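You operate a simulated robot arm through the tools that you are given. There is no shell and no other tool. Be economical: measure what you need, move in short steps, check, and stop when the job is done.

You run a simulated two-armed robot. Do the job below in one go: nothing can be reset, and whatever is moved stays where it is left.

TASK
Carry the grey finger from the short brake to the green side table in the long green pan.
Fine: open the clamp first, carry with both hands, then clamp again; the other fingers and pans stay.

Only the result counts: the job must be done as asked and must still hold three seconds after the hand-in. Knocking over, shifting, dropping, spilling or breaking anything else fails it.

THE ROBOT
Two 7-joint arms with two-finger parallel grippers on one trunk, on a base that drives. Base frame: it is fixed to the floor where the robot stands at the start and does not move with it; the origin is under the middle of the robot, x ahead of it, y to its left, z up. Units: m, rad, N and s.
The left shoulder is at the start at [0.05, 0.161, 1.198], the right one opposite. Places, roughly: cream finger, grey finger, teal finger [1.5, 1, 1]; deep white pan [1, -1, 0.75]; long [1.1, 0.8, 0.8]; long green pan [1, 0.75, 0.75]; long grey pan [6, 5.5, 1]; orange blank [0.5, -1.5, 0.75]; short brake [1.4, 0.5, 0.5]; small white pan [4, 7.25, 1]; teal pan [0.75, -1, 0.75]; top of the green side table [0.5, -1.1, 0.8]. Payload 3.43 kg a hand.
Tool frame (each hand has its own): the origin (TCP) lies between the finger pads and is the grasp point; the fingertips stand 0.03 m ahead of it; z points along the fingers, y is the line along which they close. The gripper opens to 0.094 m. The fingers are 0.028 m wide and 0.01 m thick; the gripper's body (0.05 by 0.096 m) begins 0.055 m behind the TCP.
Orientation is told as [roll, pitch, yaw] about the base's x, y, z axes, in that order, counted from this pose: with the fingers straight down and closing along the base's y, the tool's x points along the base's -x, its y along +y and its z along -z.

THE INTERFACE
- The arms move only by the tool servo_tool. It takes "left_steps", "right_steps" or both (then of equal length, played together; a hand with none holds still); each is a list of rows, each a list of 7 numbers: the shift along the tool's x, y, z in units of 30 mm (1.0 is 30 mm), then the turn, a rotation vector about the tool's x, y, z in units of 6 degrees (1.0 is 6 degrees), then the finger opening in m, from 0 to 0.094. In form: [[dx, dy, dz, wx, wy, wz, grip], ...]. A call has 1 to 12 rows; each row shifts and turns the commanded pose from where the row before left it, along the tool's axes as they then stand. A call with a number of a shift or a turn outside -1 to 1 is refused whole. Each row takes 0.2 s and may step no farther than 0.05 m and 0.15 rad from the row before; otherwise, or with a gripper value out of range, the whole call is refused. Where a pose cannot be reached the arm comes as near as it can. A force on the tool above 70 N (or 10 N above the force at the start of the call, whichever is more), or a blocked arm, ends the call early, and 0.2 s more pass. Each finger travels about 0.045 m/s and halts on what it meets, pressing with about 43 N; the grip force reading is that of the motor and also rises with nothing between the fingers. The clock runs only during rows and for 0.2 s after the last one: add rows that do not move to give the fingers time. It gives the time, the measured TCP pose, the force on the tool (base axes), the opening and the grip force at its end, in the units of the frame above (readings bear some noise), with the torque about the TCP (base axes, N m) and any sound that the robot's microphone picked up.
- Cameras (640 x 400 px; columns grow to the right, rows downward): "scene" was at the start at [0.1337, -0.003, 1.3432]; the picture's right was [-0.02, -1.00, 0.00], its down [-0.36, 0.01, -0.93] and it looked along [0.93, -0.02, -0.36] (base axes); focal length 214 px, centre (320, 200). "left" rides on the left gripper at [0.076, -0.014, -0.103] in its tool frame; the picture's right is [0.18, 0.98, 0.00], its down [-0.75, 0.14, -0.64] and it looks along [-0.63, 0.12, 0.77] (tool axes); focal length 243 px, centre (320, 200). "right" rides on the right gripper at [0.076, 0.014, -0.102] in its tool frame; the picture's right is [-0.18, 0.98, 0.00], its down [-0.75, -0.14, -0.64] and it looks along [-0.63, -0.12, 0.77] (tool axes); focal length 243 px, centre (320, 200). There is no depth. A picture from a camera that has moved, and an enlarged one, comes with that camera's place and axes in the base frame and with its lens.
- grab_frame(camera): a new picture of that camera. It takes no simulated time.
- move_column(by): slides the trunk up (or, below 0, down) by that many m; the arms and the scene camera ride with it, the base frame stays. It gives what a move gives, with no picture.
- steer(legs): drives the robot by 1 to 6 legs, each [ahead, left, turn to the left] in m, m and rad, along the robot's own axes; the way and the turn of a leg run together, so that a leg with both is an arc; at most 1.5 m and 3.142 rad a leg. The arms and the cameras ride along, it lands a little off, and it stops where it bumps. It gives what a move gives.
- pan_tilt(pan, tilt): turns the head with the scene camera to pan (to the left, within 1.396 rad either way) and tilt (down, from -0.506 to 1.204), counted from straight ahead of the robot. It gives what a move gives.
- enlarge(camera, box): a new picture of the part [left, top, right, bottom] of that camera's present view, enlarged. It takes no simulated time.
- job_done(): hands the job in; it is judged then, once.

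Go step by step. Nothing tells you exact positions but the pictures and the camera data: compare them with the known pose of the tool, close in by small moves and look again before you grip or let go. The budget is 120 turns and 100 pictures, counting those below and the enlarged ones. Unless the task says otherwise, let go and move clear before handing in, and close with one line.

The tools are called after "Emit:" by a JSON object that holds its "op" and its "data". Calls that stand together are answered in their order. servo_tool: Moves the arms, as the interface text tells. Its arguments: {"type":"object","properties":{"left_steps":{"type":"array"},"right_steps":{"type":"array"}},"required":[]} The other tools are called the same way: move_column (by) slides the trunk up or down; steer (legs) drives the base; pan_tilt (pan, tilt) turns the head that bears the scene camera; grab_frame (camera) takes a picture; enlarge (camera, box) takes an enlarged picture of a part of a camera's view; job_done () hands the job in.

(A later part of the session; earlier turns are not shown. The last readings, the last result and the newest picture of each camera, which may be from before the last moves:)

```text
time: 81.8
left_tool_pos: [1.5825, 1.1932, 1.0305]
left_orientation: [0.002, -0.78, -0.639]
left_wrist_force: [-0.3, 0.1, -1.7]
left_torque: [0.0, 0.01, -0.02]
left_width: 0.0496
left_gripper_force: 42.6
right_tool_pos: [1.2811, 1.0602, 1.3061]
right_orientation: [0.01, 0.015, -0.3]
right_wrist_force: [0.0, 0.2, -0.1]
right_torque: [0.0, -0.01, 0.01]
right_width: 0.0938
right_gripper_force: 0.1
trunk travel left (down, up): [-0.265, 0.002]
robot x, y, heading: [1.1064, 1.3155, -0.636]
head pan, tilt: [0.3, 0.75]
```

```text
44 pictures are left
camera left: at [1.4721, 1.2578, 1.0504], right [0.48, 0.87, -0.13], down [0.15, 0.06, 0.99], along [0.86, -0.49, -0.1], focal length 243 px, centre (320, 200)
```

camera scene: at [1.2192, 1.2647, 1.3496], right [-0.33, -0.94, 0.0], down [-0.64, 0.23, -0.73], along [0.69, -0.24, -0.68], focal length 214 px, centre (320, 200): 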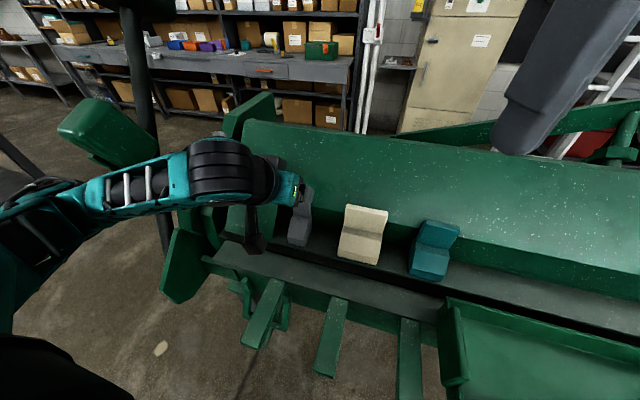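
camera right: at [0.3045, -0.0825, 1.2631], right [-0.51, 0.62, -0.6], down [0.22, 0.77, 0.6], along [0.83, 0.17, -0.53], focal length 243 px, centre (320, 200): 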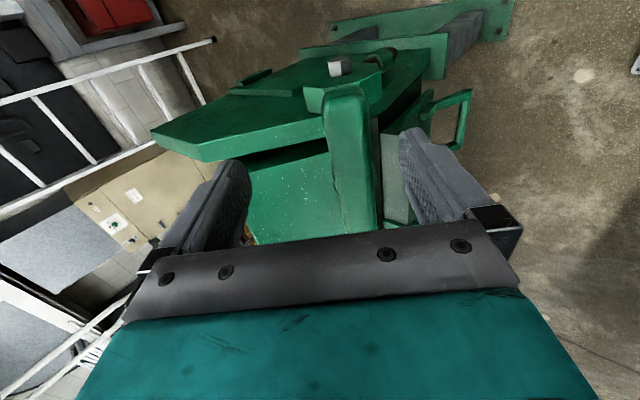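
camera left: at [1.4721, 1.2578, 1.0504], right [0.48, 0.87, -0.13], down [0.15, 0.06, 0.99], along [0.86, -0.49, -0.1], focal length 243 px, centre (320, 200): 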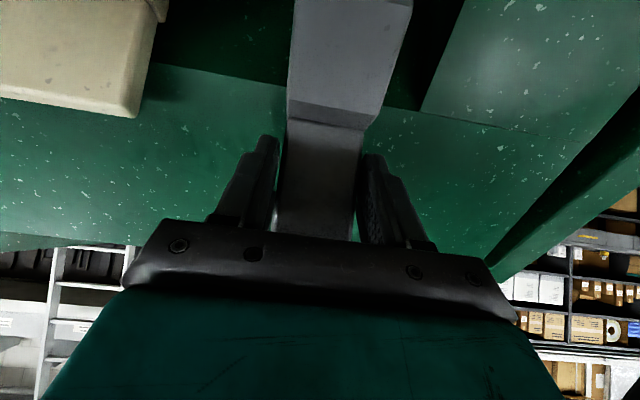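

The grey finger is free and held. I'll raise it, back off, and slide right to the pan.

Emit:
{"op": "servo_tool", "data": {"left_steps": [[-0.6, 0, -0.7, 0, 0, 0, 0.03], [-0.6, 0, -0.7, 0, 0, 0, 0.03], [-0.6, 0, -0.7, 0, 0, 0, 0.03], [-0.6, 0, -0.7, 0, 0, 0, 0.03]]}}

Emit:
{"op": "steer", "data": {"legs": [[-0.14, 0, 0], [0, -0.56, 0]]}}

Emit:
{"op": "grab_frame", "data": {"camera": "scene"}}

Emit:
{"op": "grab_frame", "data": {"camera": "left"}}

```text
time: 82.8
left_tool_pos: [1.5742, 1.1983, 1.1419]
left_orientation: [0.002, -0.778, -0.638]
left_wrist_force: [0.4, 0.5, -2.3]
left_torque: [0.01, 0.05, -0.02]
left_width: 0.0494
left_gripper_force: 43.1
right_tool_pos: [1.2803, 1.0591, 1.3074]
right_orientation: [0.01, 0.015, -0.299]
right_wrist_force: [0.0, -1.2, 0.3]
right_torque: [0.03, 0.0, 0.01]
right_width: 0.094
right_gripper_force: 0.0
trunk travel left (down, up): [-0.265, 0.002]
robot x, y, heading: [1.1065, 1.3168, -0.639]
head pan, tilt: [0.3, 0.75]
```

```text
time: 89.1
left_tool_pos: [1.1258, 0.8314, 1.1399]
left_orientation: [0.001, -0.783, -0.641]
left_wrist_force: [0.4, 0.2, -2.4]
left_torque: [-0.02, 0.03, 0.01]
left_width: 0.0497
left_gripper_force: 42.9
right_tool_pos: [0.8305, 0.6925, 1.3049]
right_orientation: [0.012, 0.016, -0.302]
right_wrist_force: [0.5, -0.1, -0.6]
right_torque: [0.04, -0.01, 0.04]
right_width: 0.094
right_gripper_force: 0.1
trunk travel left (down, up): [-0.265, 0.002]
robot x, y, heading: [0.662, 0.9517, -0.644]
head pan, tilt: [0.3, 0.75]
```

```text
43 pictures are left
camera scene: at [0.771, 0.8978, 1.3495], right [-0.34, -0.94, 0.0], down [-0.64, 0.23, -0.73], along [0.69, -0.25, -0.68], focal length 214 px, centre (320, 200)
```

scene: 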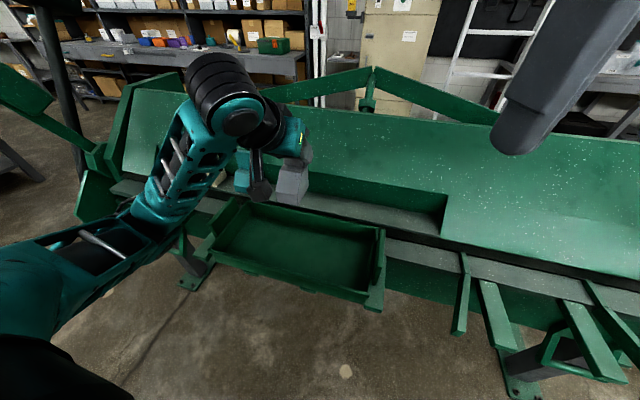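

```text
42 pictures are left
camera left: at [1.0163, 0.895, 1.16], right [0.48, 0.87, -0.13], down [0.15, 0.06, 0.99], along [0.86, -0.5, -0.1], focal length 243 px, centre (320, 200)
```

left: 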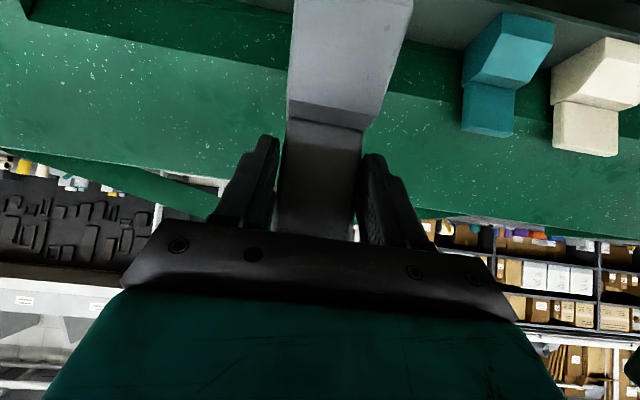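

The finger hangs over the pan's centre. Lowering most of the way.

Emit:
{"op": "servo_tool", "data": {"left_steps": [[0.7, 0, 0.7, 0, 0, 0, 0.03], [0.7, 0, 0.7, 0, 0, 0, 0.03], [0.7, 0, 0.7, 0, 0, 0, 0.03], [0.7, 0, 0.7, 0, 0, 0, 0.03], [0.7, 0, 0.7, 0, 0, 0, 0.03], [0.5, 0, 0.5, 0, 0, 0, 0.03]]}}

Emit:
{"op": "grab_frame", "data": {"camera": "scene"}}

```text
time: 90.5
left_tool_pos: [1.1246, 0.8321, 0.9705]
left_orientation: [0.0, -0.783, -0.64]
left_wrist_force: [0.3, 0.4, -2.1]
left_torque: [0.01, 0.02, 0.02]
left_width: 0.0495
left_gripper_force: 43.5
right_tool_pos: [0.8319, 0.6931, 1.3061]
right_orientation: [0.013, 0.015, -0.302]
right_wrist_force: [0.5, 0.8, -0.3]
right_torque: [0.04, -0.02, 0.0]
right_width: 0.094
right_gripper_force: 0.0
trunk travel left (down, up): [-0.265, 0.002]
robot x, y, heading: [0.6617, 0.9469, -0.641]
head pan, tilt: [0.3, 0.75]
```

```text
41 pictures are left
camera scene: at [0.7711, 0.8979, 1.3495], right [-0.34, -0.94, 0.0], down [-0.64, 0.23, -0.73], along [0.69, -0.25, -0.68], focal length 214 px, centre (320, 200)
```

scene: 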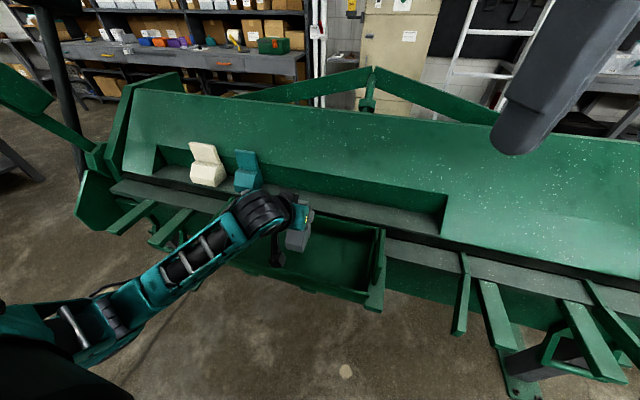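

Clear of the walls. Now down in small steps until it touches the floor of the pan.

Emit:
{"op": "servo_tool", "data": {"left_steps": [[0.2, 0, 0.2, 0, 0, 0, 0.03], [0.2, 0, 0.2, 0, 0, 0, 0.03], [0.2, 0, 0.2, 0, 0, 0, 0.03]]}}

Emit:
{"op": "enlarge", "data": {"camera": "scene", "box": [200, 180, 400, 310]}}

```text
time: 91.3
left_tool_pos: [1.1245, 0.832, 0.9448]
left_orientation: [0.0, -0.779, -0.64]
left_wrist_force: [0.2, -0.7, -1.7]
left_torque: [0.03, -0.01, -0.03]
left_width: 0.0496
left_gripper_force: 42.9
right_tool_pos: [0.8323, 0.6925, 1.3058]
right_orientation: [0.013, 0.015, -0.302]
right_wrist_force: [0.0, -0.4, -0.5]
right_torque: [0.0, 0.0, 0.01]
right_width: 0.0939
right_gripper_force: 0.0
trunk travel left (down, up): [-0.265, 0.002]
robot x, y, heading: [0.6611, 0.9519, -0.642]
head pan, tilt: [0.3, 0.75]
```

```text
3.08 times, centred on (300, 245) of scene
camera zoom: at [0.7711, 0.8979, 1.3495], right [-0.34, -0.94, 0.0], down [-0.64, 0.23, -0.73], along [0.69, -0.25, -0.68], focal length 660 px, centre (382, 62)
```

zoom: 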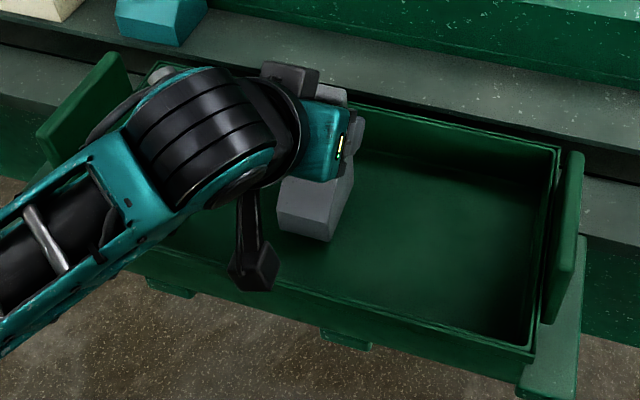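

Emit:
{"op": "servo_tool", "data": {"left_steps": [[0.12, 0, 0.12, 0, 0, 0, 0.03], [0.12, 0, 0.12, 0, 0, 0, 0.03]]}}

Emit:
{"op": "servo_tool", "data": {"left_steps": [[0.1, 0, 0.1, 0, 0, 0, 0.03]]}}

Emit:
{"op": "servo_tool", "data": {"left_steps": [[0.1, 0, 0.1, 0, 0, 0, 0.03]]}}

```text
time: 91.9
left_tool_pos: [1.1259, 0.8314, 0.9363]
left_orientation: [0.002, -0.784, -0.643]
left_wrist_force: [0.3, -0.1, -3.0]
left_torque: [0.01, 0.01, -0.02]
left_width: 0.0494
left_gripper_force: 43.1
right_tool_pos: [0.831, 0.6929, 1.3057]
right_orientation: [0.012, 0.017, -0.301]
right_wrist_force: [0.5, 0.1, 0.1]
right_torque: [0.04, 0.0, -0.05]
right_width: 0.0942
right_gripper_force: 0.0
trunk travel left (down, up): [-0.265, 0.002]
robot x, y, heading: [0.66, 0.9505, -0.64]
head pan, tilt: [0.3, 0.75]
```

```text
time: 92.3
left_tool_pos: [1.1245, 0.8322, 0.9362]
left_orientation: [0.0, -0.79, -0.638]
left_wrist_force: [-0.9, 2.7, 16.5]
left_torque: [0.55, 0.86, -0.13]
left_width: 0.0496
left_gripper_force: 42.8
right_tool_pos: [0.8307, 0.6943, 1.3077]
right_orientation: [0.009, 0.015, -0.302]
right_wrist_force: [-0.5, -0.4, -0.2]
right_torque: [-0.04, -0.02, 0.02]
right_width: 0.094
right_gripper_force: 0.0
trunk travel left (down, up): [-0.265, 0.002]
robot x, y, heading: [0.6561, 0.9515, -0.642]
head pan, tilt: [0.3, 0.75]
```

```text
time: 92.7
left_tool_pos: [1.127, 0.8316, 0.934]
left_orientation: [0.0, -0.799, -0.638]
left_wrist_force: [2.5, 4.0, 36.7]
left_torque: [0.17, 0.21, 0.09]
left_width: 0.0496
left_gripper_force: 43.0
right_tool_pos: [0.8286, 0.6939, 1.3079]
right_orientation: [0.01, 0.013, -0.302]
right_wrist_force: [0.7, -0.5, -0.7]
right_torque: [-0.03, 0.02, 0.0]
right_width: 0.094
right_gripper_force: 0.0
trunk travel left (down, up): [-0.265, 0.002]
robot x, y, heading: [0.665, 0.955, -0.644]
head pan, tilt: [0.3, 0.75]
```

It touched the pan floor (the force rose to 37 N). I'll ease up and release, opening moderately.

Emit:
{"op": "servo_tool", "data": {"left_steps": [[-0.14, 0, -0.14, 0, 0, 0, 0.03], [0, 0, 0, 0, 0, 0, 0.06], [0, 0, 0, 0, 0, 0, 0.075], [0, 0, 0, 0, 0, 0, 0.075], [0, 0, 0, 0, 0, 0, 0.075]]}}

Emit:
{"op": "servo_tool", "data": {"left_steps": [[0, 0, -0.5, 0, 0, 0, 0.075], [0, 0, -1, 0, 0, 0, 0.075], [0, 0, -1, 0, 0, 0, 0.075], [-0.5, 0, -1, 0, 0, 0, 0.075], [-0.5, 0, -1, 0, 0, 0, 0.075], [-0.7, 0, -0.7, 0, 0, 0, 0.075], [-0.7, 0, -0.7, 0, 0, 0, 0.075], [-0.7, 0, -0.7, 0, 0, 0, 0.075]]}}

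Emit:
{"op": "grab_frame", "data": {"camera": "left"}}

Emit:
{"op": "grab_frame", "data": {"camera": "scene"}}

```text
time: 93.9
left_tool_pos: [1.1244, 0.8314, 0.9331]
left_orientation: [0.001, -0.783, -0.642]
left_wrist_force: [-0.4, -0.1, -0.2]
left_torque: [-0.02, -0.03, -0.02]
left_width: 0.0751
left_gripper_force: 0.0
right_tool_pos: [0.8329, 0.6932, 1.3059]
right_orientation: [0.012, 0.016, -0.302]
right_wrist_force: [-0.2, 1.0, -0.1]
right_torque: [-0.05, 0.03, 0.0]
right_width: 0.094
right_gripper_force: 0.1
trunk travel left (down, up): [-0.265, 0.002]
robot x, y, heading: [0.6594, 0.9481, -0.641]
head pan, tilt: [0.3, 0.75]
```

```text
time: 95.7
left_tool_pos: [1.0847, 0.8531, 1.1318]
left_orientation: [0.005, -0.779, -0.639]
left_wrist_force: [-0.7, 0.7, 0.6]
left_torque: [-0.01, 0.01, 0.01]
left_width: 0.0752
left_gripper_force: 0.0
left hand out of reach, approached as far as the arm can: row 4, 5, 6
right_tool_pos: [0.8308, 0.6924, 1.3061]
right_orientation: [0.013, 0.014, -0.301]
right_wrist_force: [0.4, -0.6, 0.3]
right_torque: [0.01, -0.01, 0.01]
right_width: 0.0943
right_gripper_force: 0.0
trunk travel left (down, up): [-0.265, 0.002]
robot x, y, heading: [0.6625, 0.9482, -0.644]
head pan, tilt: [0.3, 0.75]
```

```text
39 pictures are left
camera left: at [0.9755, 0.9163, 1.1508], right [0.48, 0.87, -0.13], down [0.15, 0.06, 0.99], along [0.86, -0.49, -0.1], focal length 243 px, centre (320, 200)
```

left: 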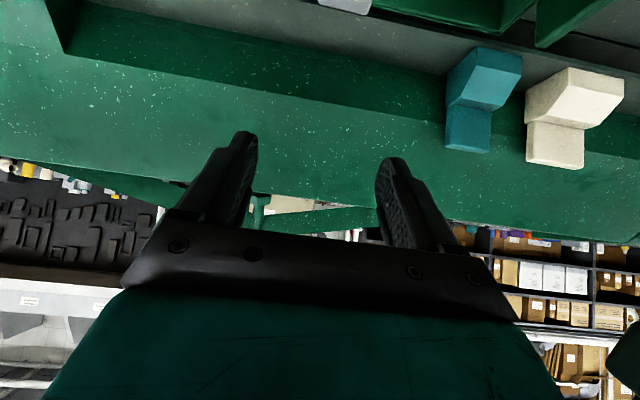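

```text
38 pictures are left
camera scene: at [0.7704, 0.8976, 1.3495], right [-0.34, -0.94, 0.0], down [-0.64, 0.23, -0.73], along [0.69, -0.25, -0.68], focal length 214 px, centre (320, 200)
```

scene: 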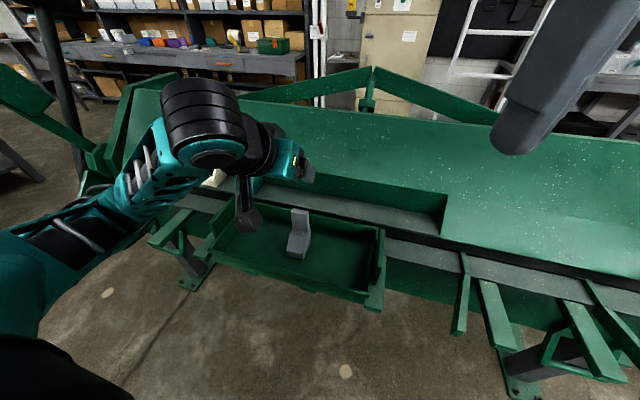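

The grey finger stands upright in the pan. Now I centre the robot on the pan and bring both hands, tilted 45° forward, over the end-plate handles.

Emit:
{"op": "steer", "data": {"legs": [[0, 0.184, 0.022]]}}

Emit:
{"op": "servo_tool", "data": {"right_steps": [[0, 0, 0, 0, 0, 1, 0.075], [0, 0, 0, 0, 0, 1, 0.075], [0, 0, 0, 0, 0, 1, 0.075], [0, 0, 0, 0, -1, 0.24, 0.075], [0, 0, 0, 0, -1, 0, 0.075], [0, 0, 0, 0, -1, 0, 0.075], [0, 0, 0, 0, -1, 0, 0.075], [0, 0, 0, 0, -1, 0, 0.075], [0, 0, 0, 0, -1, 0, 0.075], [0, 0, 0, 0, -1, 0, 0.075], [0, 0, 0, 0, -0.5, 0, 0.075]]}}

Emit:
{"op": "pan_tilt", "data": {"pan": 0.0, "tilt": 0.9}}

Emit:
{"op": "grab_frame", "data": {"camera": "scene"}}

```text
time: 98.0
left_tool_pos: [1.1949, 1.0097, 1.1322]
left_orientation: [0.0, -0.782, -0.62]
left_wrist_force: [0.2, -0.3, 0.6]
left_torque: [-0.05, -0.02, 0.02]
left_width: 0.075
left_gripper_force: 0.0
right_tool_pos: [0.9449, 0.8445, 1.3057]
right_orientation: [0.01, 0.015, -0.281]
right_wrist_force: [0.6, 0.4, -0.2]
right_torque: [-0.03, -0.02, 0.01]
right_width: 0.0939
right_gripper_force: 0.1
trunk travel left (down, up): [-0.265, 0.002]
robot x, y, heading: [0.7693, 1.1002, -0.621]
head pan, tilt: [0.3, 0.75]
```

```text
time: 100.4
left_tool_pos: [1.195, 1.0086, 1.1309]
left_orientation: [0.001, -0.779, -0.62]
left_wrist_force: [0.0, 0.2, 0.4]
left_torque: [0.01, 0.02, 0.02]
left_width: 0.0753
left_gripper_force: 0.1
right_tool_pos: [0.9439, 0.8437, 1.3064]
right_orientation: [0.01, -0.768, -0.63]
right_wrist_force: [-0.3, -0.6, -0.6]
right_torque: [0.0, 0.01, -0.02]
right_width: 0.0748
right_gripper_force: 0.1
trunk travel left (down, up): [-0.265, 0.002]
robot x, y, heading: [0.7679, 1.0955, -0.624]
head pan, tilt: [0.3, 0.75]
```

```text
time: 101.2
left_tool_pos: [1.1959, 1.0081, 1.1311]
left_orientation: [0.001, -0.78, -0.619]
left_wrist_force: [0.4, 0.2, 0.5]
left_torque: [0.03, 0.02, 0.01]
left_width: 0.0749
left_gripper_force: 0.0
right_tool_pos: [0.945, 0.8436, 1.3077]
right_orientation: [0.011, -0.766, -0.628]
right_wrist_force: [-0.3, -0.3, 0.1]
right_torque: [0.02, 0.02, 0.01]
right_width: 0.075
right_gripper_force: 0.1
trunk travel left (down, up): [-0.265, 0.002]
robot x, y, heading: [0.7658, 1.0992, -0.616]
head pan, tilt: [0.0, 0.901]
```

```text
37 pictures are left
camera scene: at [0.8624, 1.0297, 1.3376], right [-0.58, -0.81, 0.0], down [-0.64, 0.46, -0.62], along [0.51, -0.36, -0.78], focal length 214 px, centre (320, 200)
```

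scene: 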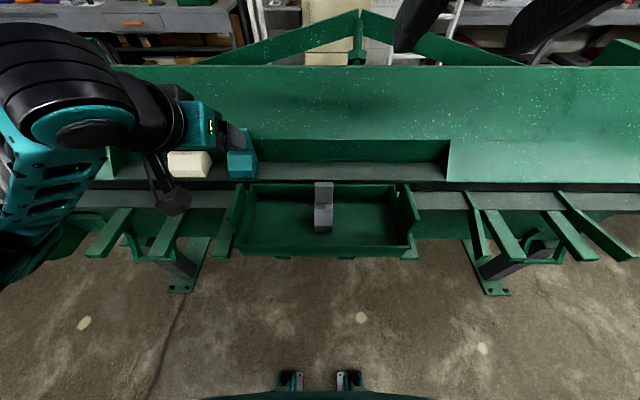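

Now a symmetric view of the pan with both handles; enlarge to refine the handle positions.

Emit:
{"op": "enlarge", "data": {"camera": "scene", "box": [215, 160, 435, 275]}}

```text
2.91 times, centred on (325, 218) of scene
camera zoom: at [0.8624, 1.0297, 1.3376], right [-0.58, -0.81, 0.0], down [-0.64, 0.46, -0.62], along [0.51, -0.36, -0.78], focal length 624 px, centre (306, 149)
```

zoom: 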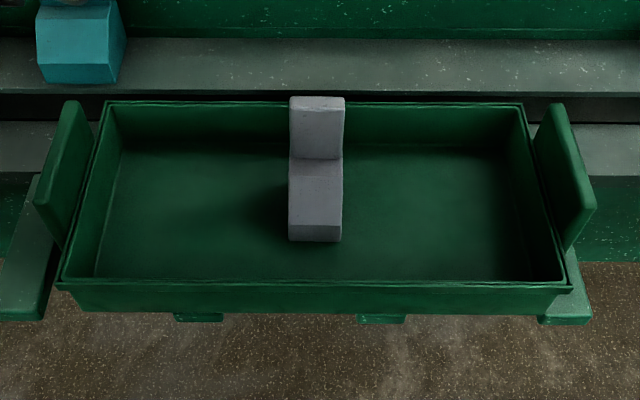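

Handles: left centre at about l=1.539, right l=1.120, both h≈0.41, tops z≈0.945. I'll bring both hands down to ~8 cm above the grasp.

Emit:
{"op": "servo_tool", "data": {"left_steps": [[0.29, 0.087, 0.35, 0, 0, 0, 0.075], [0.29, 0.087, 0.35, 0, 0, 0, 0.075], [0.29, 0.087, 0.35, 0, 0, 0, 0.075], [0.29, 0.087, 0.35, 0, 0, 0, 0.075], [0.29, 0.087, 0.35, 0, 0, 0, 0.075], [0.29, 0.087, 0.35, 0, 0, 0, 0.075], [0.29, 0.087, 0.35, 0, 0, 0, 0.075], [0.29, 0.087, 0.35, 0, 0, 0, 0.075], [0.29, 0.087, 0.35, 0, 0, 0, 0.075]], "right_steps": [[0.49, -0.43, 1, 0, 0, 0, 0.075], [0.49, -0.43, 1, 0, 0, 0, 0.075], [0.49, -0.43, 1, 0, 0, 0, 0.075], [0.49, -0.43, 1, 0, 0, 0, 0.075], [0.49, -0.43, 1, 0, 0, 0, 0.075], [0.49, -0.43, 1, 0, 0, 0, 0.075], [0.49, -0.43, 1, 0, 0, 0, 0.075], [0.49, -0.43, 1, 0, 0, 0, 0.075], [0.49, -0.43, 1, 0, 0, 0, 0.075]]}}

Emit:
{"op": "enlarge", "data": {"camera": "scene", "box": [180, 130, 460, 290]}}

Emit:
{"op": "grab_frame", "data": {"camera": "right"}}

Emit:
{"op": "grab_frame", "data": {"camera": "left"}}

```text
time: 103.2
left_tool_pos: [1.2168, 1.0215, 1.0088]
left_orientation: [0.001, -0.781, -0.623]
left_wrist_force: [0.2, 0.7, -0.1]
left_torque: [-0.02, -0.02, 0.02]
left_width: 0.0749
left_gripper_force: 0.1
right_tool_pos: [0.9943, 0.6909, 1.0432]
right_orientation: [0.009, -0.769, -0.626]
right_wrist_force: [0.1, 0.5, 0.0]
right_torque: [0.0, 0.02, 0.0]
right_width: 0.0751
right_gripper_force: 0.1
right hand out of reach, approached as far as the arm can: row 2, 3, 4, 5
trunk travel left (down, up): [-0.265, 0.002]
robot x, y, heading: [0.7691, 1.0973, -0.623]
head pan, tilt: [0.0, 0.901]
```

```text
2.29 times, centred on (320, 210) of scene
camera zoom: at [0.8622, 1.0294, 1.3377], right [-0.58, -0.81, 0.0], down [-0.64, 0.46, -0.62], along [0.51, -0.36, -0.78], focal length 490 px, centre (320, 177)
```

zoom: 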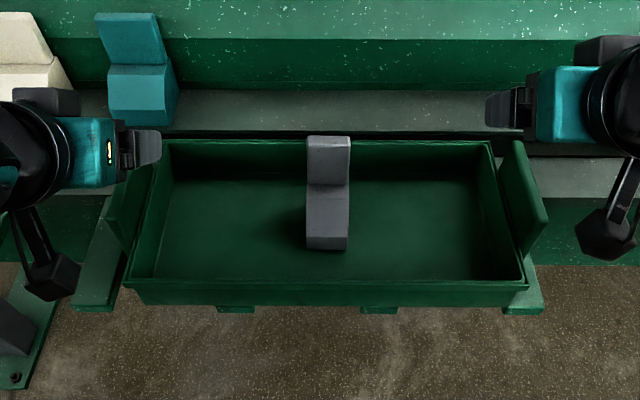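

```text
34 pictures are left
camera right: at [0.8988, 0.7746, 1.0641], right [0.68, 0.72, 0.13], down [-0.01, -0.18, 0.98], along [0.73, -0.67, -0.11], focal length 243 px, centre (320, 200)
```

right: 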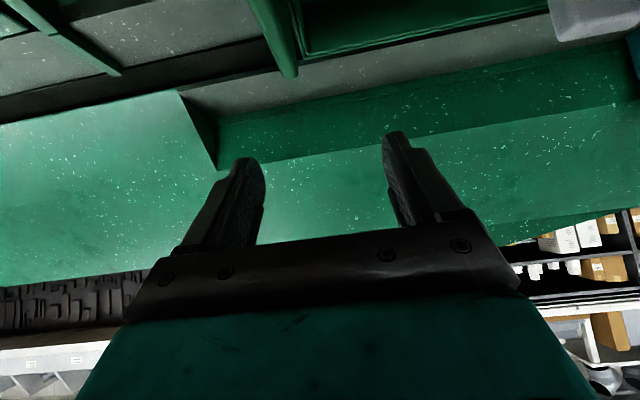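

```text
33 pictures are left
camera left: at [1.1066, 1.0831, 1.0286], right [0.46, 0.88, -0.13], down [0.15, 0.07, 0.99], along [0.87, -0.48, -0.1], focal length 243 px, centre (320, 200)
```

left: 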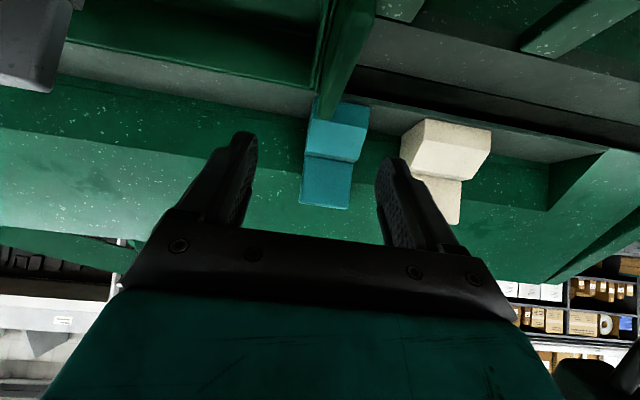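

Both hands are lined up. I'll correct the right hand 2 cm outward and lower both around the plates, stopping just short.

Emit:
{"op": "servo_tool", "data": {"left_steps": [[0.3, 0.03, 0.38, 0, 0, 0, 0.075], [0.3, 0.03, 0.38, 0, 0, 0, 0.075], [0.3, 0, 0.38, 0, 0, 0, 0.075], [0.3, 0, 0.38, 0, 0, 0, 0.075]], "right_steps": [[0.2, -0.33, 0.2, 0, 0, 0, 0.075], [0.65, -0.33, 0.65, 0, 0, 0, 0.075], [0.65, 0, 0.65, 0, 0, 0, 0.075], [0.65, 0, 0.65, 0, 0, 0, 0.075]]}}

Emit:
{"op": "enlarge", "data": {"camera": "scene", "box": [180, 130, 460, 290]}}

Emit:
{"op": "grab_frame", "data": {"camera": "right"}}

Emit:
{"op": "grab_frame", "data": {"camera": "left"}}

```text
time: 104.2
left_tool_pos: [1.2235, 1.0185, 0.9518]
left_orientation: [-0.001, -0.78, -0.62]
left_wrist_force: [0.1, 0.3, 0.6]
left_torque: [-0.01, 0.03, -0.04]
left_width: 0.0747
left_gripper_force: 0.1
right_tool_pos: [0.9877, 0.6843, 0.9581]
right_orientation: [0.025, -0.765, -0.622]
right_wrist_force: [0.2, 0.4, -0.7]
right_torque: [-0.05, -0.03, 0.0]
right_width: 0.0752
right_gripper_force: 0.1
right hand out of reach, approached as far as the arm can: row 4
trunk travel left (down, up): [-0.265, 0.002]
robot x, y, heading: [0.7684, 1.0995, -0.623]
head pan, tilt: [0.0, 0.901]
```

```text
2.29 times, centred on (320, 210) of scene
camera zoom: at [0.8633, 1.0299, 1.3376], right [-0.58, -0.81, 0.0], down [-0.64, 0.46, -0.62], along [0.5, -0.36, -0.78], focal length 490 px, centre (320, 177)
```

zoom: 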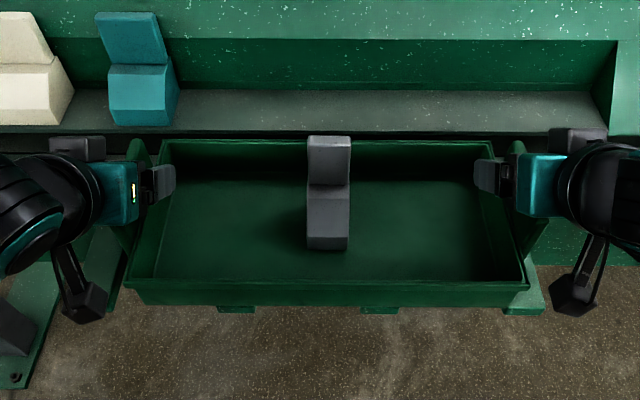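

```text
31 pictures are left
camera right: at [0.8906, 0.7659, 0.9791], right [0.67, 0.73, 0.14], down [-0.01, -0.19, 0.98], along [0.74, -0.66, -0.12], focal length 243 px, centre (320, 200)
```

right: 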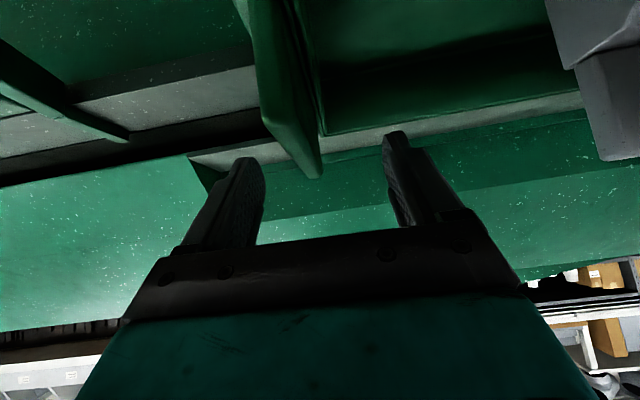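

```text
30 pictures are left
camera left: at [1.1134, 1.0808, 0.9707], right [0.46, 0.88, -0.13], down [0.15, 0.07, 0.99], along [0.87, -0.48, -0.1], focal length 243 px, centre (320, 200)
```

left: 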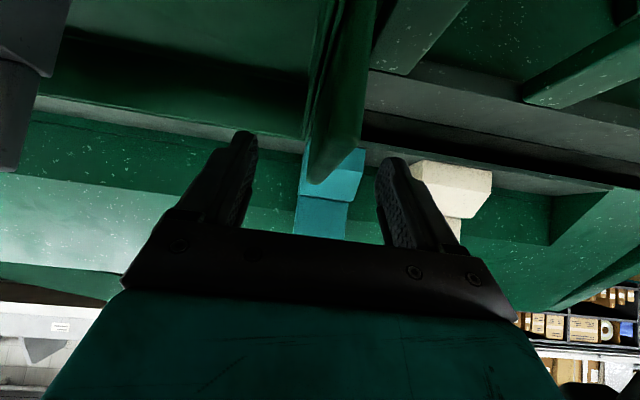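

Plates are between the fingers on both sides. Lower the last ~2.5 cm, nudge the right hand 1 cm outward, then close both gently.

Emit:
{"op": "servo_tool", "data": {"left_steps": [[0.25, 0, 0.28, 0, 0, 0, 0.075], [0.25, 0, 0.28, 0, 0, 0, 0.075]], "right_steps": [[0.3, -0.15, 0.3, 0, 0, 0, 0.075], [0.3, -0.15, 0.3, 0, 0, 0, 0.075]]}}

Emit:
{"op": "servo_tool", "data": {"left_steps": [[0, 0, 0, 0, 0, 0, 0.06], [0, 0, 0, 0, 0, 0, 0.045], [0, 0, 0, 0, 0, 0, 0.03], [0, 0, 0, 0, 0, 0, 0.015], [0, 0, 0, 0, 0, 0, 0.0], [0, 0, 0, 0, 0, 0, 0.0], [0, 0, 0, 0, 0, 0, 0.0], [0, 0, 0, 0, 0, 0, 0.0]], "right_steps": [[0, 0, 0, 0, 0, 0, 0.06], [0, 0, 0, 0, 0, 0, 0.045], [0, 0, 0, 0, 0, 0, 0.03], [0, 0, 0, 0, 0, 0, 0.015], [0, 0, 0, 0, 0, 0, 0.0], [0, 0, 0, 0, 0, 0, 0.0], [0, 0, 0, 0, 0, 0, 0.0], [0, 0, 0, 0, 0, 0, 0.0]]}}

Emit:
{"op": "enlarge", "data": {"camera": "scene", "box": [180, 130, 460, 290]}}

```text
time: 104.8
left_tool_pos: [1.226, 1.0172, 0.9289]
left_orientation: [0.001, -0.783, -0.62]
left_wrist_force: [-0.6, -0.6, 0.7]
left_torque: [-0.02, -0.01, 0.01]
left_width: 0.0752
left_gripper_force: 0.0
right_tool_pos: [0.9807, 0.6625, 0.9502]
right_orientation: [0.01, -0.762, -0.628]
right_wrist_force: [0.6, -0.2, 0.8]
right_torque: [0.0, -0.02, 0.02]
right_width: 0.075
right_gripper_force: 0.0
right hand out of reach, approached as far as the arm can: row 1, 2
trunk travel left (down, up): [-0.265, 0.002]
robot x, y, heading: [0.7688, 1.0963, -0.622]
head pan, tilt: [0.0, 0.901]
```

```text
time: 106.6
left_tool_pos: [1.2222, 1.0155, 0.9281]
left_orientation: [-0.011, -0.78, -0.62]
left_wrist_force: [-20.3, -28.2, 0.7]
left_torque: [0.3, -0.3, 0.39]
left_width: 0.0181
left_gripper_force: 43.3
right_tool_pos: [0.9838, 0.6682, 0.9522]
right_orientation: [0.029, -0.766, -0.625]
right_wrist_force: [27.7, 25.0, 13.5]
right_torque: [0.56, 0.14, -1.18]
right_width: 0.0145
right_gripper_force: 43.2
trunk travel left (down, up): [-0.265, 0.002]
robot x, y, heading: [0.7685, 1.0989, -0.619]
head pan, tilt: [0.0, 0.901]
```

```text
2.29 times, centred on (320, 210) of scene
camera zoom: at [0.8626, 1.0303, 1.3378], right [-0.58, -0.81, 0.0], down [-0.64, 0.46, -0.62], along [0.51, -0.36, -0.78], focal length 490 px, centre (320, 177)
```

zoom: 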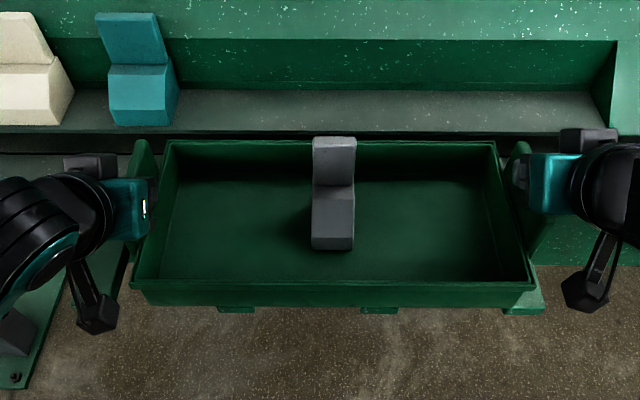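

Both plates are gripped, but the right hand sits shallow because of its reach limit. I'll open, raise both hands, lower the trunk 12 cm (also giving me trunk travel for a level lift), and regrip deeper.

Emit:
{"op": "servo_tool", "data": {"left_steps": [[0, 0, 0, 0, 0, 0, 0.045], [0, 0, 0, 0, 0, 0, 0.075], [0, 0, 0, 0, 0, 0, 0.075], [-0.7, 0, -0.7, 0, 0, 0, 0.075], [-0.7, 0, -0.7, 0, 0, 0, 0.075], [-0.7, 0, -0.7, 0, 0, 0, 0.075], [-0.7, 0, -0.7, 0, 0, 0, 0.075], [-0.7, 0, -0.7, 0, 0, 0, 0.075], [-0.2, 0, -0.2, 0, 0, 0, 0.075]], "right_steps": [[0, 0, 0, 0, 0, 0, 0.045], [0, 0, 0, 0, 0, 0, 0.075], [0, 0, 0, 0, 0, 0, 0.075], [-0.7, 0, -0.7, 0, 0, 0, 0.075], [-0.7, 0, -0.7, 0, 0, 0, 0.075], [-0.7, 0, -0.7, 0, 0, 0, 0.075], [-0.7, 0, -0.7, 0, 0, 0, 0.075], [-0.7, 0, -0.7, 0, 0, 0, 0.075], [0, 0, 0, 0, 0, 0, 0.075]]}}

Emit:
{"op": "move_column", "data": {"by": -0.12}}

```text
time: 108.6
left_tool_pos: [1.2255, 1.0176, 1.0877]
left_orientation: [0.002, -0.778, -0.621]
left_wrist_force: [-0.3, -0.1, -0.4]
left_torque: [-0.01, -0.02, -0.02]
left_width: 0.0751
left_gripper_force: 0.1
right_tool_pos: [0.9815, 0.6601, 1.0995]
right_orientation: [0.009, -0.769, -0.629]
right_wrist_force: [-0.8, -0.5, 1.1]
right_torque: [-0.03, -0.01, 0.03]
right_width: 0.0748
right_gripper_force: 0.1
trunk travel left (down, up): [-0.265, 0.002]
robot x, y, heading: [0.768, 1.0973, -0.622]
head pan, tilt: [0.0, 0.901]
```

```text
time: 110.1
left_tool_pos: [1.2256, 1.0176, 0.9667]
left_orientation: [0.002, -0.781, -0.62]
left_wrist_force: [-0.2, -0.4, 0.3]
left_torque: [0.01, 0.0, 0.0]
left_width: 0.075
left_gripper_force: 0.0
right_tool_pos: [0.981, 0.6597, 0.978]
right_orientation: [0.012, -0.767, -0.63]
right_wrist_force: [0.1, -0.9, 0.1]
right_torque: [0.02, 0.0, 0.04]
right_width: 0.0752
right_gripper_force: 0.0
trunk travel left (down, up): [-0.145, 0.122]
robot x, y, heading: [0.7681, 1.1011, -0.623]
head pan, tilt: [0.0, 0.901]
```

Now lower both to z≈0.925 and check that the right one reaches.

Emit:
{"op": "servo_tool", "data": {"left_steps": [[0.33, -0.03, 0.33, 0, 0, 0, 0.075], [0.33, -0.03, 0.33, 0, 0, 0, 0.075], [0.33, -0.03, 0.33, 0, 0, 0, 0.075]], "right_steps": [[0.47, 0.08, 0.36, 0, 0, 0, 0.075], [0.47, 0.08, 0.36, 0, 0, 0, 0.075], [0.47, 0.08, 0.36, 0, 0, 0, 0.075]]}}

```text
time: 110.9
left_tool_pos: [1.2241, 1.0149, 0.9231]
left_orientation: [0.001, -0.78, -0.62]
left_wrist_force: [-1.4, 0.3, -0.8]
left_torque: [-0.02, -0.01, 0.01]
left_width: 0.0751
left_gripper_force: 0.0
right_tool_pos: [0.98, 0.6711, 0.9253]
right_orientation: [0.011, -0.768, -0.627]
right_wrist_force: [-0.3, -0.8, 0.3]
right_torque: [0.0, 0.0, 0.01]
right_width: 0.0751
right_gripper_force: 0.1
trunk travel left (down, up): [-0.145, 0.122]
robot x, y, heading: [0.7674, 1.0991, -0.622]
head pan, tilt: [0.0, 0.901]
```

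Both reached. Close both, then lift 2 cm with the trunk as a test.

Emit:
{"op": "servo_tool", "data": {"left_steps": [[0, 0, 0, 0, 0, 0, 0.06], [0, 0, 0, 0, 0, 0, 0.045], [0, 0, 0, 0, 0, 0, 0.03], [0, 0, 0, 0, 0, 0, 0.015], [0, 0, 0, 0, 0, 0, 0.0], [0, 0, 0, 0, 0, 0, 0.0], [0, 0, 0, 0, 0, 0, 0.0], [0, 0, 0, 0, 0, 0, 0.0]], "right_steps": [[0, 0, 0, 0, 0, 0, 0.06], [0, 0, 0, 0, 0, 0, 0.045], [0, 0, 0, 0, 0, 0, 0.03], [0, 0, 0, 0, 0, 0, 0.015], [0, 0, 0, 0, 0, 0, 0.0], [0, 0, 0, 0, 0, 0, 0.0], [0, 0, 0, 0, 0, 0, 0.0], [0, 0, 0, 0, 0, 0, 0.0]]}}

Emit:
{"op": "move_column", "data": {"by": 0.02}}

Emit:
{"op": "enlarge", "data": {"camera": "scene", "box": [160, 130, 480, 330]}}

```text
time: 112.7
left_tool_pos: [1.2238, 1.0152, 0.9247]
left_orientation: [-0.001, -0.78, -0.621]
left_wrist_force: [-10.8, -6.0, 0.3]
left_torque: [-0.18, -0.25, -0.62]
left_width: 0.0186
left_gripper_force: 43.1
right_tool_pos: [0.9794, 0.6724, 0.926]
right_orientation: [0.012, -0.768, -0.628]
right_wrist_force: [11.3, 6.4, -0.4]
right_torque: [-0.5, 0.46, -1.31]
right_width: 0.0185
right_gripper_force: 42.9
trunk travel left (down, up): [-0.145, 0.122]
robot x, y, heading: [0.7685, 1.0992, -0.621]
head pan, tilt: [0.0, 0.901]
```

```text
time: 113.3
left_tool_pos: [1.2241, 1.0165, 0.9459]
left_orientation: [0.001, -0.781, -0.62]
left_wrist_force: [-1.2, -7.5, 5.5]
left_torque: [0.57, 0.81, -0.06]
left_width: 0.0174
left_gripper_force: 43.5
right_tool_pos: [0.9797, 0.672, 0.9476]
right_orientation: [0.011, -0.772, -0.625]
right_wrist_force: [3.4, 5.5, 4.2]
right_torque: [0.32, 0.39, -0.06]
right_width: 0.0176
right_gripper_force: 42.9
trunk travel left (down, up): [-0.165, 0.102]
robot x, y, heading: [0.7681, 1.0982, -0.62]
head pan, tilt: [0.0, 0.901]
```

```text
2.00 times, centred on (320, 230) of scene
camera zoom: at [0.8623, 1.0297, 1.238], right [-0.58, -0.81, 0.0], down [-0.64, 0.46, -0.62], along [0.51, -0.36, -0.78], focal length 429 px, centre (320, 140)
```

zoom: 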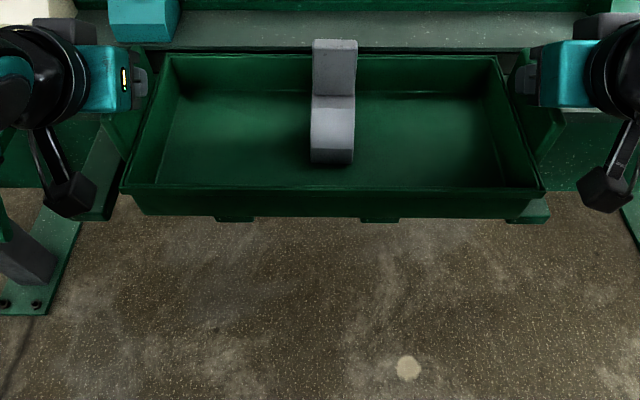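

The forces are ambiguous; lift 4 cm more and see whether the pan comes along.

Emit:
{"op": "move_column", "data": {"by": 0.04}}

Emit:
{"op": "enlarge", "data": {"camera": "scene", "box": [160, 130, 480, 330]}}

```text
time: 114.2
left_tool_pos: [1.2244, 1.0148, 0.9837]
left_orientation: [0.0, -0.777, -0.621]
left_wrist_force: [-5.8, -10.0, -4.7]
left_torque: [0.06, 0.17, 0.04]
left_width: 0.018
left_gripper_force: 43.2
right_tool_pos: [0.9803, 0.6718, 0.985]
right_orientation: [0.013, -0.767, -0.628]
right_wrist_force: [7.5, 9.0, -5.4]
right_torque: [-0.01, -0.09, -0.1]
right_width: 0.0179
right_gripper_force: 43.3
trunk travel left (down, up): [-0.205, 0.062]
robot x, y, heading: [0.7649, 1.0992, -0.622]
head pan, tilt: [0.0, 0.901]
```

```text
2.00 times, centred on (320, 230) of scene
camera zoom: at [0.863, 1.0291, 1.2775], right [-0.58, -0.81, 0.0], down [-0.64, 0.46, -0.62], along [0.5, -0.36, -0.78], focal length 429 px, centre (320, 140)
```

zoom: 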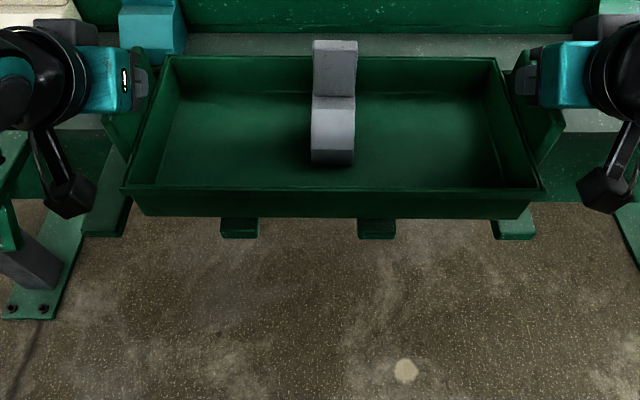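

The pan rises with the hands, level, with the finger standing (about 5 N per hand). I'll raise 5 cm more, back away from the brake, and start down the aisle toward the table.

Emit:
{"op": "move_column", "data": {"by": 0.05}}

Emit:
{"op": "steer", "data": {"legs": [[-0.16, 0, 0]]}}

Emit:
{"op": "grab_frame", "data": {"camera": "scene"}}

```text
time: 115.1
left_tool_pos: [1.2231, 1.0157, 1.0336]
left_orientation: [0.0, -0.779, -0.621]
left_wrist_force: [-9.1, -11.4, -4.9]
left_torque: [-0.04, 0.06, 0.1]
left_width: 0.018
left_gripper_force: 42.8
right_tool_pos: [0.981, 0.6718, 1.036]
right_orientation: [0.011, -0.766, -0.627]
right_wrist_force: [9.2, 12.6, -4.8]
right_torque: [0.13, -0.04, -0.13]
right_width: 0.0178
right_gripper_force: 43.0
trunk travel left (down, up): [-0.255, 0.012]
robot x, y, heading: [0.7663, 1.0983, -0.62]
head pan, tilt: [0.0, 0.901]
```

```text
time: 116.5
left_tool_pos: [1.0925, 1.1092, 1.0342]
left_orientation: [-0.001, -0.779, -0.621]
left_wrist_force: [-11.2, -15.0, -4.6]
left_torque: [-0.2, -0.01, 0.14]
left_width: 0.018
left_gripper_force: 43.1
right_tool_pos: [0.85, 0.7661, 1.0362]
right_orientation: [0.012, -0.767, -0.629]
right_wrist_force: [10.2, 14.6, -4.5]
right_torque: [0.23, 0.11, -0.1]
right_width: 0.0183
right_gripper_force: 42.4
trunk travel left (down, up): [-0.255, 0.012]
robot x, y, heading: [0.6364, 1.1924, -0.62]
head pan, tilt: [0.0, 0.901]
```

```text
26 pictures are left
camera scene: at [0.7316, 1.1232, 1.3276], right [-0.58, -0.81, 0.0], down [-0.64, 0.46, -0.62], along [0.51, -0.36, -0.78], focal length 214 px, centre (320, 200)
```

scene: 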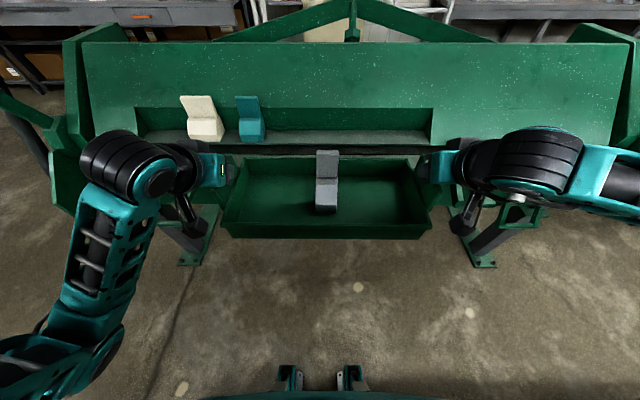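

Level and secure. Driving right 1.3 m along the aisle.

Emit:
{"op": "steer", "data": {"legs": [[0, -0.7, 0], [0, -0.6, 0]]}}

Emit:
{"op": "pan_tilt", "data": {"pan": -0.6, "tilt": 0.6}}

Emit:
{"op": "grab_frame", "data": {"camera": "scene"}}

```text
time: 128.4
left_tool_pos: [0.3334, 0.0505, 1.0333]
left_orientation: [-0.001, -0.779, -0.619]
left_wrist_force: [-2.1, -1.6, -4.6]
left_torque: [0.01, 0.05, 0.02]
left_width: 0.0178
left_gripper_force: 43.5
right_tool_pos: [0.0911, -0.2924, 1.0361]
right_orientation: [0.011, -0.767, -0.626]
right_wrist_force: [1.4, 1.9, -4.9]
right_torque: [0.04, 0.06, -0.06]
right_width: 0.0179
right_gripper_force: 43.2
trunk travel left (down, up): [-0.255, 0.012]
robot x, y, heading: [-0.1226, 0.1339, -0.622]
head pan, tilt: [0.0, 0.901]
```

```text
time: 129.4
left_tool_pos: [0.3329, 0.0501, 1.0335]
left_orientation: [-0.002, -0.777, -0.619]
left_wrist_force: [-0.4, -0.1, -5.2]
left_torque: [0.03, 0.06, 0.01]
left_width: 0.0181
left_gripper_force: 43.2
right_tool_pos: [0.09, -0.2936, 1.0345]
right_orientation: [0.013, -0.765, -0.627]
right_wrist_force: [-0.5, 0.2, -4.7]
right_torque: [-0.03, 0.06, 0.0]
right_width: 0.0179
right_gripper_force: 43.0
trunk travel left (down, up): [-0.255, 0.012]
robot x, y, heading: [-0.1238, 0.1308, -0.613]
head pan, tilt: [-0.6, 0.6]
```

```text
25 pictures are left
camera scene: at [-0.0585, 0.025, 1.3523], right [-0.94, -0.34, 0.0], down [-0.19, 0.53, -0.82], along [0.28, -0.77, -0.57], focal length 214 px, centre (320, 200)
```

scene: 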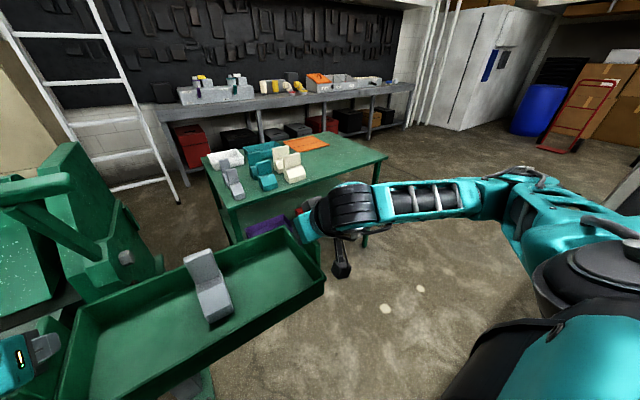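

The table's free area is its right-front part (cream fingers end at l≈-0.49, table's right edge l≈-1.09, orange blank far back). I'll aim the pan centre at l≈-0.84, driving right first, then look again.

Emit:
{"op": "steer", "data": {"legs": [[0, -0.875, 0], [0.25, 0, 0]]}}

Emit:
{"op": "pan_tilt", "data": {"pan": 0.0, "tilt": 0.75}}

Emit:
{"op": "grab_frame", "data": {"camera": "scene"}}

```text
time: 138.9
left_tool_pos: [0.0222, -0.8093, 1.0331]
left_orientation: [0.0, -0.778, -0.63]
left_wrist_force: [0.0, -0.2, -5.6]
left_torque: [0.03, 0.05, 0.02]
left_width: 0.0179
left_gripper_force: 43.4
right_tool_pos: [-0.2235, -1.1508, 1.0359]
right_orientation: [0.012, -0.763, -0.637]
right_wrist_force: [-0.3, 0.8, -5.7]
right_torque: [0.0, 0.07, -0.02]
right_width: 0.0177
right_gripper_force: 43.3
trunk travel left (down, up): [-0.255, 0.012]
robot x, y, heading: [-0.4318, -0.7229, -0.629]
head pan, tilt: [-0.6, 0.6]
```

```text
time: 139.9
left_tool_pos: [0.0214, -0.8092, 1.0338]
left_orientation: [0.001, -0.777, -0.629]
left_wrist_force: [-0.4, 0.4, -4.7]
left_torque: [0.01, 0.01, -0.04]
left_width: 0.0179
left_gripper_force: 42.9
right_tool_pos: [-0.2256, -1.1494, 1.0352]
right_orientation: [0.012, -0.764, -0.639]
right_wrist_force: [0.5, 0.4, -4.1]
right_torque: [0.03, 0.02, 0.0]
right_width: 0.018
right_gripper_force: 42.7
trunk travel left (down, up): [-0.255, 0.012]
robot x, y, heading: [-0.4313, -0.7221, -0.628]
head pan, tilt: [0.0, 0.75]
```

```text
24 pictures are left
camera scene: at [-0.3329, -0.7965, 1.3394], right [-0.59, -0.81, 0.0], down [-0.55, 0.4, -0.73], along [0.59, -0.43, -0.68], focal length 214 px, centre (320, 200)
```

scene: 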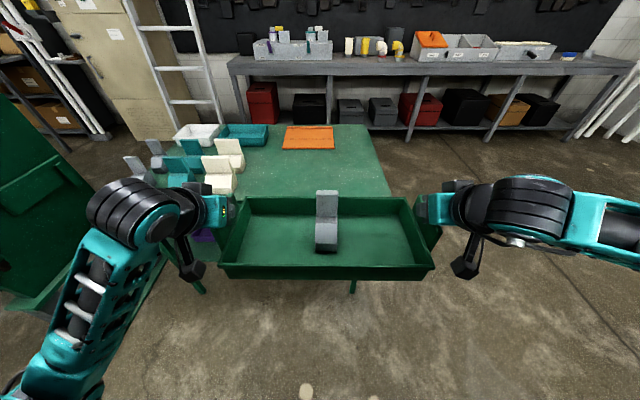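

The pan is lined up with the free right part of the table. Drive ahead 0.30 m and check again.

Emit:
{"op": "steer", "data": {"legs": [[0.3, 0.012, 0]]}}

Emit:
{"op": "pan_tilt", "data": {"pan": 0.0, "tilt": 0.95}}

Emit:
{"op": "grab_frame", "data": {"camera": "scene"}}

Emit:
{"op": "grab_frame", "data": {"camera": "left"}}

```text
time: 141.9
left_tool_pos: [0.2696, -0.9757, 1.0343]
left_orientation: [0.001, -0.776, -0.631]
left_wrist_force: [0.1, -0.6, -4.8]
left_torque: [0.02, 0.05, 0.0]
left_width: 0.0177
left_gripper_force: 42.8
right_tool_pos: [0.023, -1.3165, 1.0359]
right_orientation: [0.011, -0.765, -0.637]
right_wrist_force: [0.6, 0.1, -4.9]
right_torque: [-0.01, 0.02, -0.01]
right_width: 0.018
right_gripper_force: 43.3
trunk travel left (down, up): [-0.255, 0.012]
robot x, y, heading: [-0.1873, -0.8879, -0.627]
head pan, tilt: [0.0, 0.75]
```

```text
time: 142.7
left_tool_pos: [0.27, -0.9756, 1.0335]
left_orientation: [0.0, -0.778, -0.632]
left_wrist_force: [0.0, 0.5, -5.3]
left_torque: [0.04, 0.03, -0.02]
left_width: 0.0181
left_gripper_force: 43.1
right_tool_pos: [0.0223, -1.3174, 1.0363]
right_orientation: [0.012, -0.764, -0.64]
right_wrist_force: [0.5, 0.7, -5.6]
right_torque: [0.05, 0.06, -0.01]
right_width: 0.0182
right_gripper_force: 43.0
trunk travel left (down, up): [-0.255, 0.012]
robot x, y, heading: [-0.1819, -0.8898, -0.629]
head pan, tilt: [0.0, 0.949]
```

```text
23 pictures are left
camera scene: at [-0.093, -0.9571, 1.3239], right [-0.59, -0.81, 0.0], down [-0.66, 0.48, -0.58], along [0.47, -0.34, -0.81], focal length 214 px, centre (320, 200)
```

scene: 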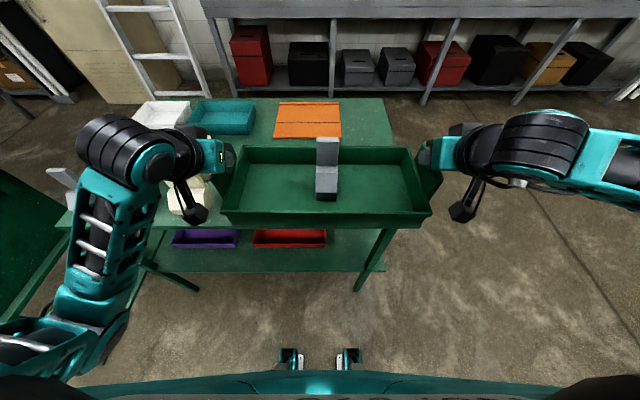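

```text
22 pictures are left
camera left: at [0.1597, -0.913, 1.053], right [0.48, 0.87, -0.13], down [0.15, 0.06, 0.99], along [0.87, -0.49, -0.1], focal length 243 px, centre (320, 200)
```

left: 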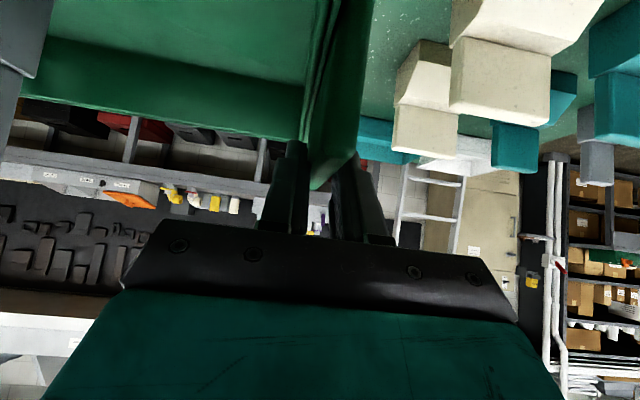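

Front table edge is at h≈0.76, the orange blank begins at 1.16, cream fingers end near l≈-0.49. I'll go ahead 9 cm so the pan's footprint lies fully on the top, then lower by trunk.

Emit:
{"op": "steer", "data": {"legs": [[0.095, 0, 0]]}}

Emit:
{"op": "move_column", "data": {"by": -0.1}}

Emit:
{"op": "grab_frame", "data": {"camera": "scene"}}

Emit:
{"op": "grab_frame", "data": {"camera": "left"}}

```text
time: 143.8
left_tool_pos: [0.3312, -1.0208, 1.0332]
left_orientation: [0.0, -0.776, -0.631]
left_wrist_force: [-0.4, 1.0, -4.3]
left_torque: [0.03, 0.03, 0.03]
left_width: 0.0182
left_gripper_force: 43.3
right_tool_pos: [0.0846, -1.3625, 1.0344]
right_orientation: [0.013, -0.764, -0.639]
right_wrist_force: [0.1, -0.5, -5.9]
right_torque: [-0.01, 0.03, 0.01]
right_width: 0.0182
right_gripper_force: 42.9
trunk travel left (down, up): [-0.255, 0.012]
robot x, y, heading: [-0.1231, -0.9335, -0.631]
head pan, tilt: [0.0, 0.949]
stopped in leg 1: the robot was blocked; the commanded pose is now the measured one
```

```text
time: 145.2
left_tool_pos: [0.3334, -1.0218, 0.9337]
left_orientation: [-0.002, -0.779, -0.632]
left_wrist_force: [0.4, 0.4, -5.0]
left_torque: [0.02, 0.01, -0.03]
left_width: 0.018
left_gripper_force: 43.0
right_tool_pos: [0.0858, -1.3631, 0.9359]
right_orientation: [0.012, -0.766, -0.638]
right_wrist_force: [-0.9, 0.7, -4.7]
right_torque: [0.06, 0.05, -0.04]
right_width: 0.0177
right_gripper_force: 42.9
trunk travel left (down, up): [-0.155, 0.112]
robot x, y, heading: [-0.1253, -0.9377, -0.631]
head pan, tilt: [0.0, 0.949]
```

```text
21 pictures are left
camera scene: at [-0.0304, -1.0028, 1.224], right [-0.59, -0.81, 0.0], down [-0.66, 0.48, -0.58], along [0.47, -0.34, -0.81], focal length 214 px, centre (320, 200)
```

scene: 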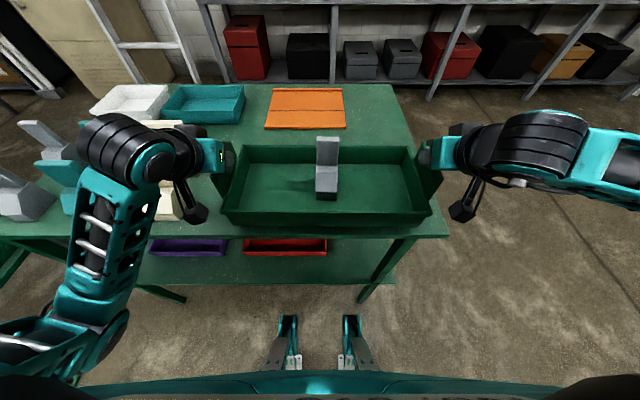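

```text
20 pictures are left
camera left: at [0.2228, -0.9588, 0.9532], right [0.47, 0.87, -0.13], down [0.15, 0.06, 0.99], along [0.87, -0.49, -0.1], focal length 243 px, centre (320, 200)
```

left: 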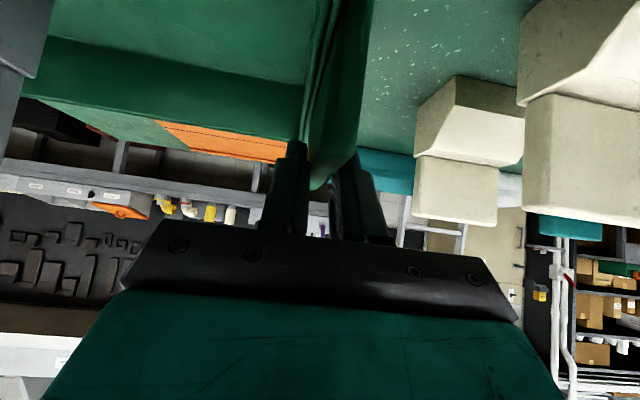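

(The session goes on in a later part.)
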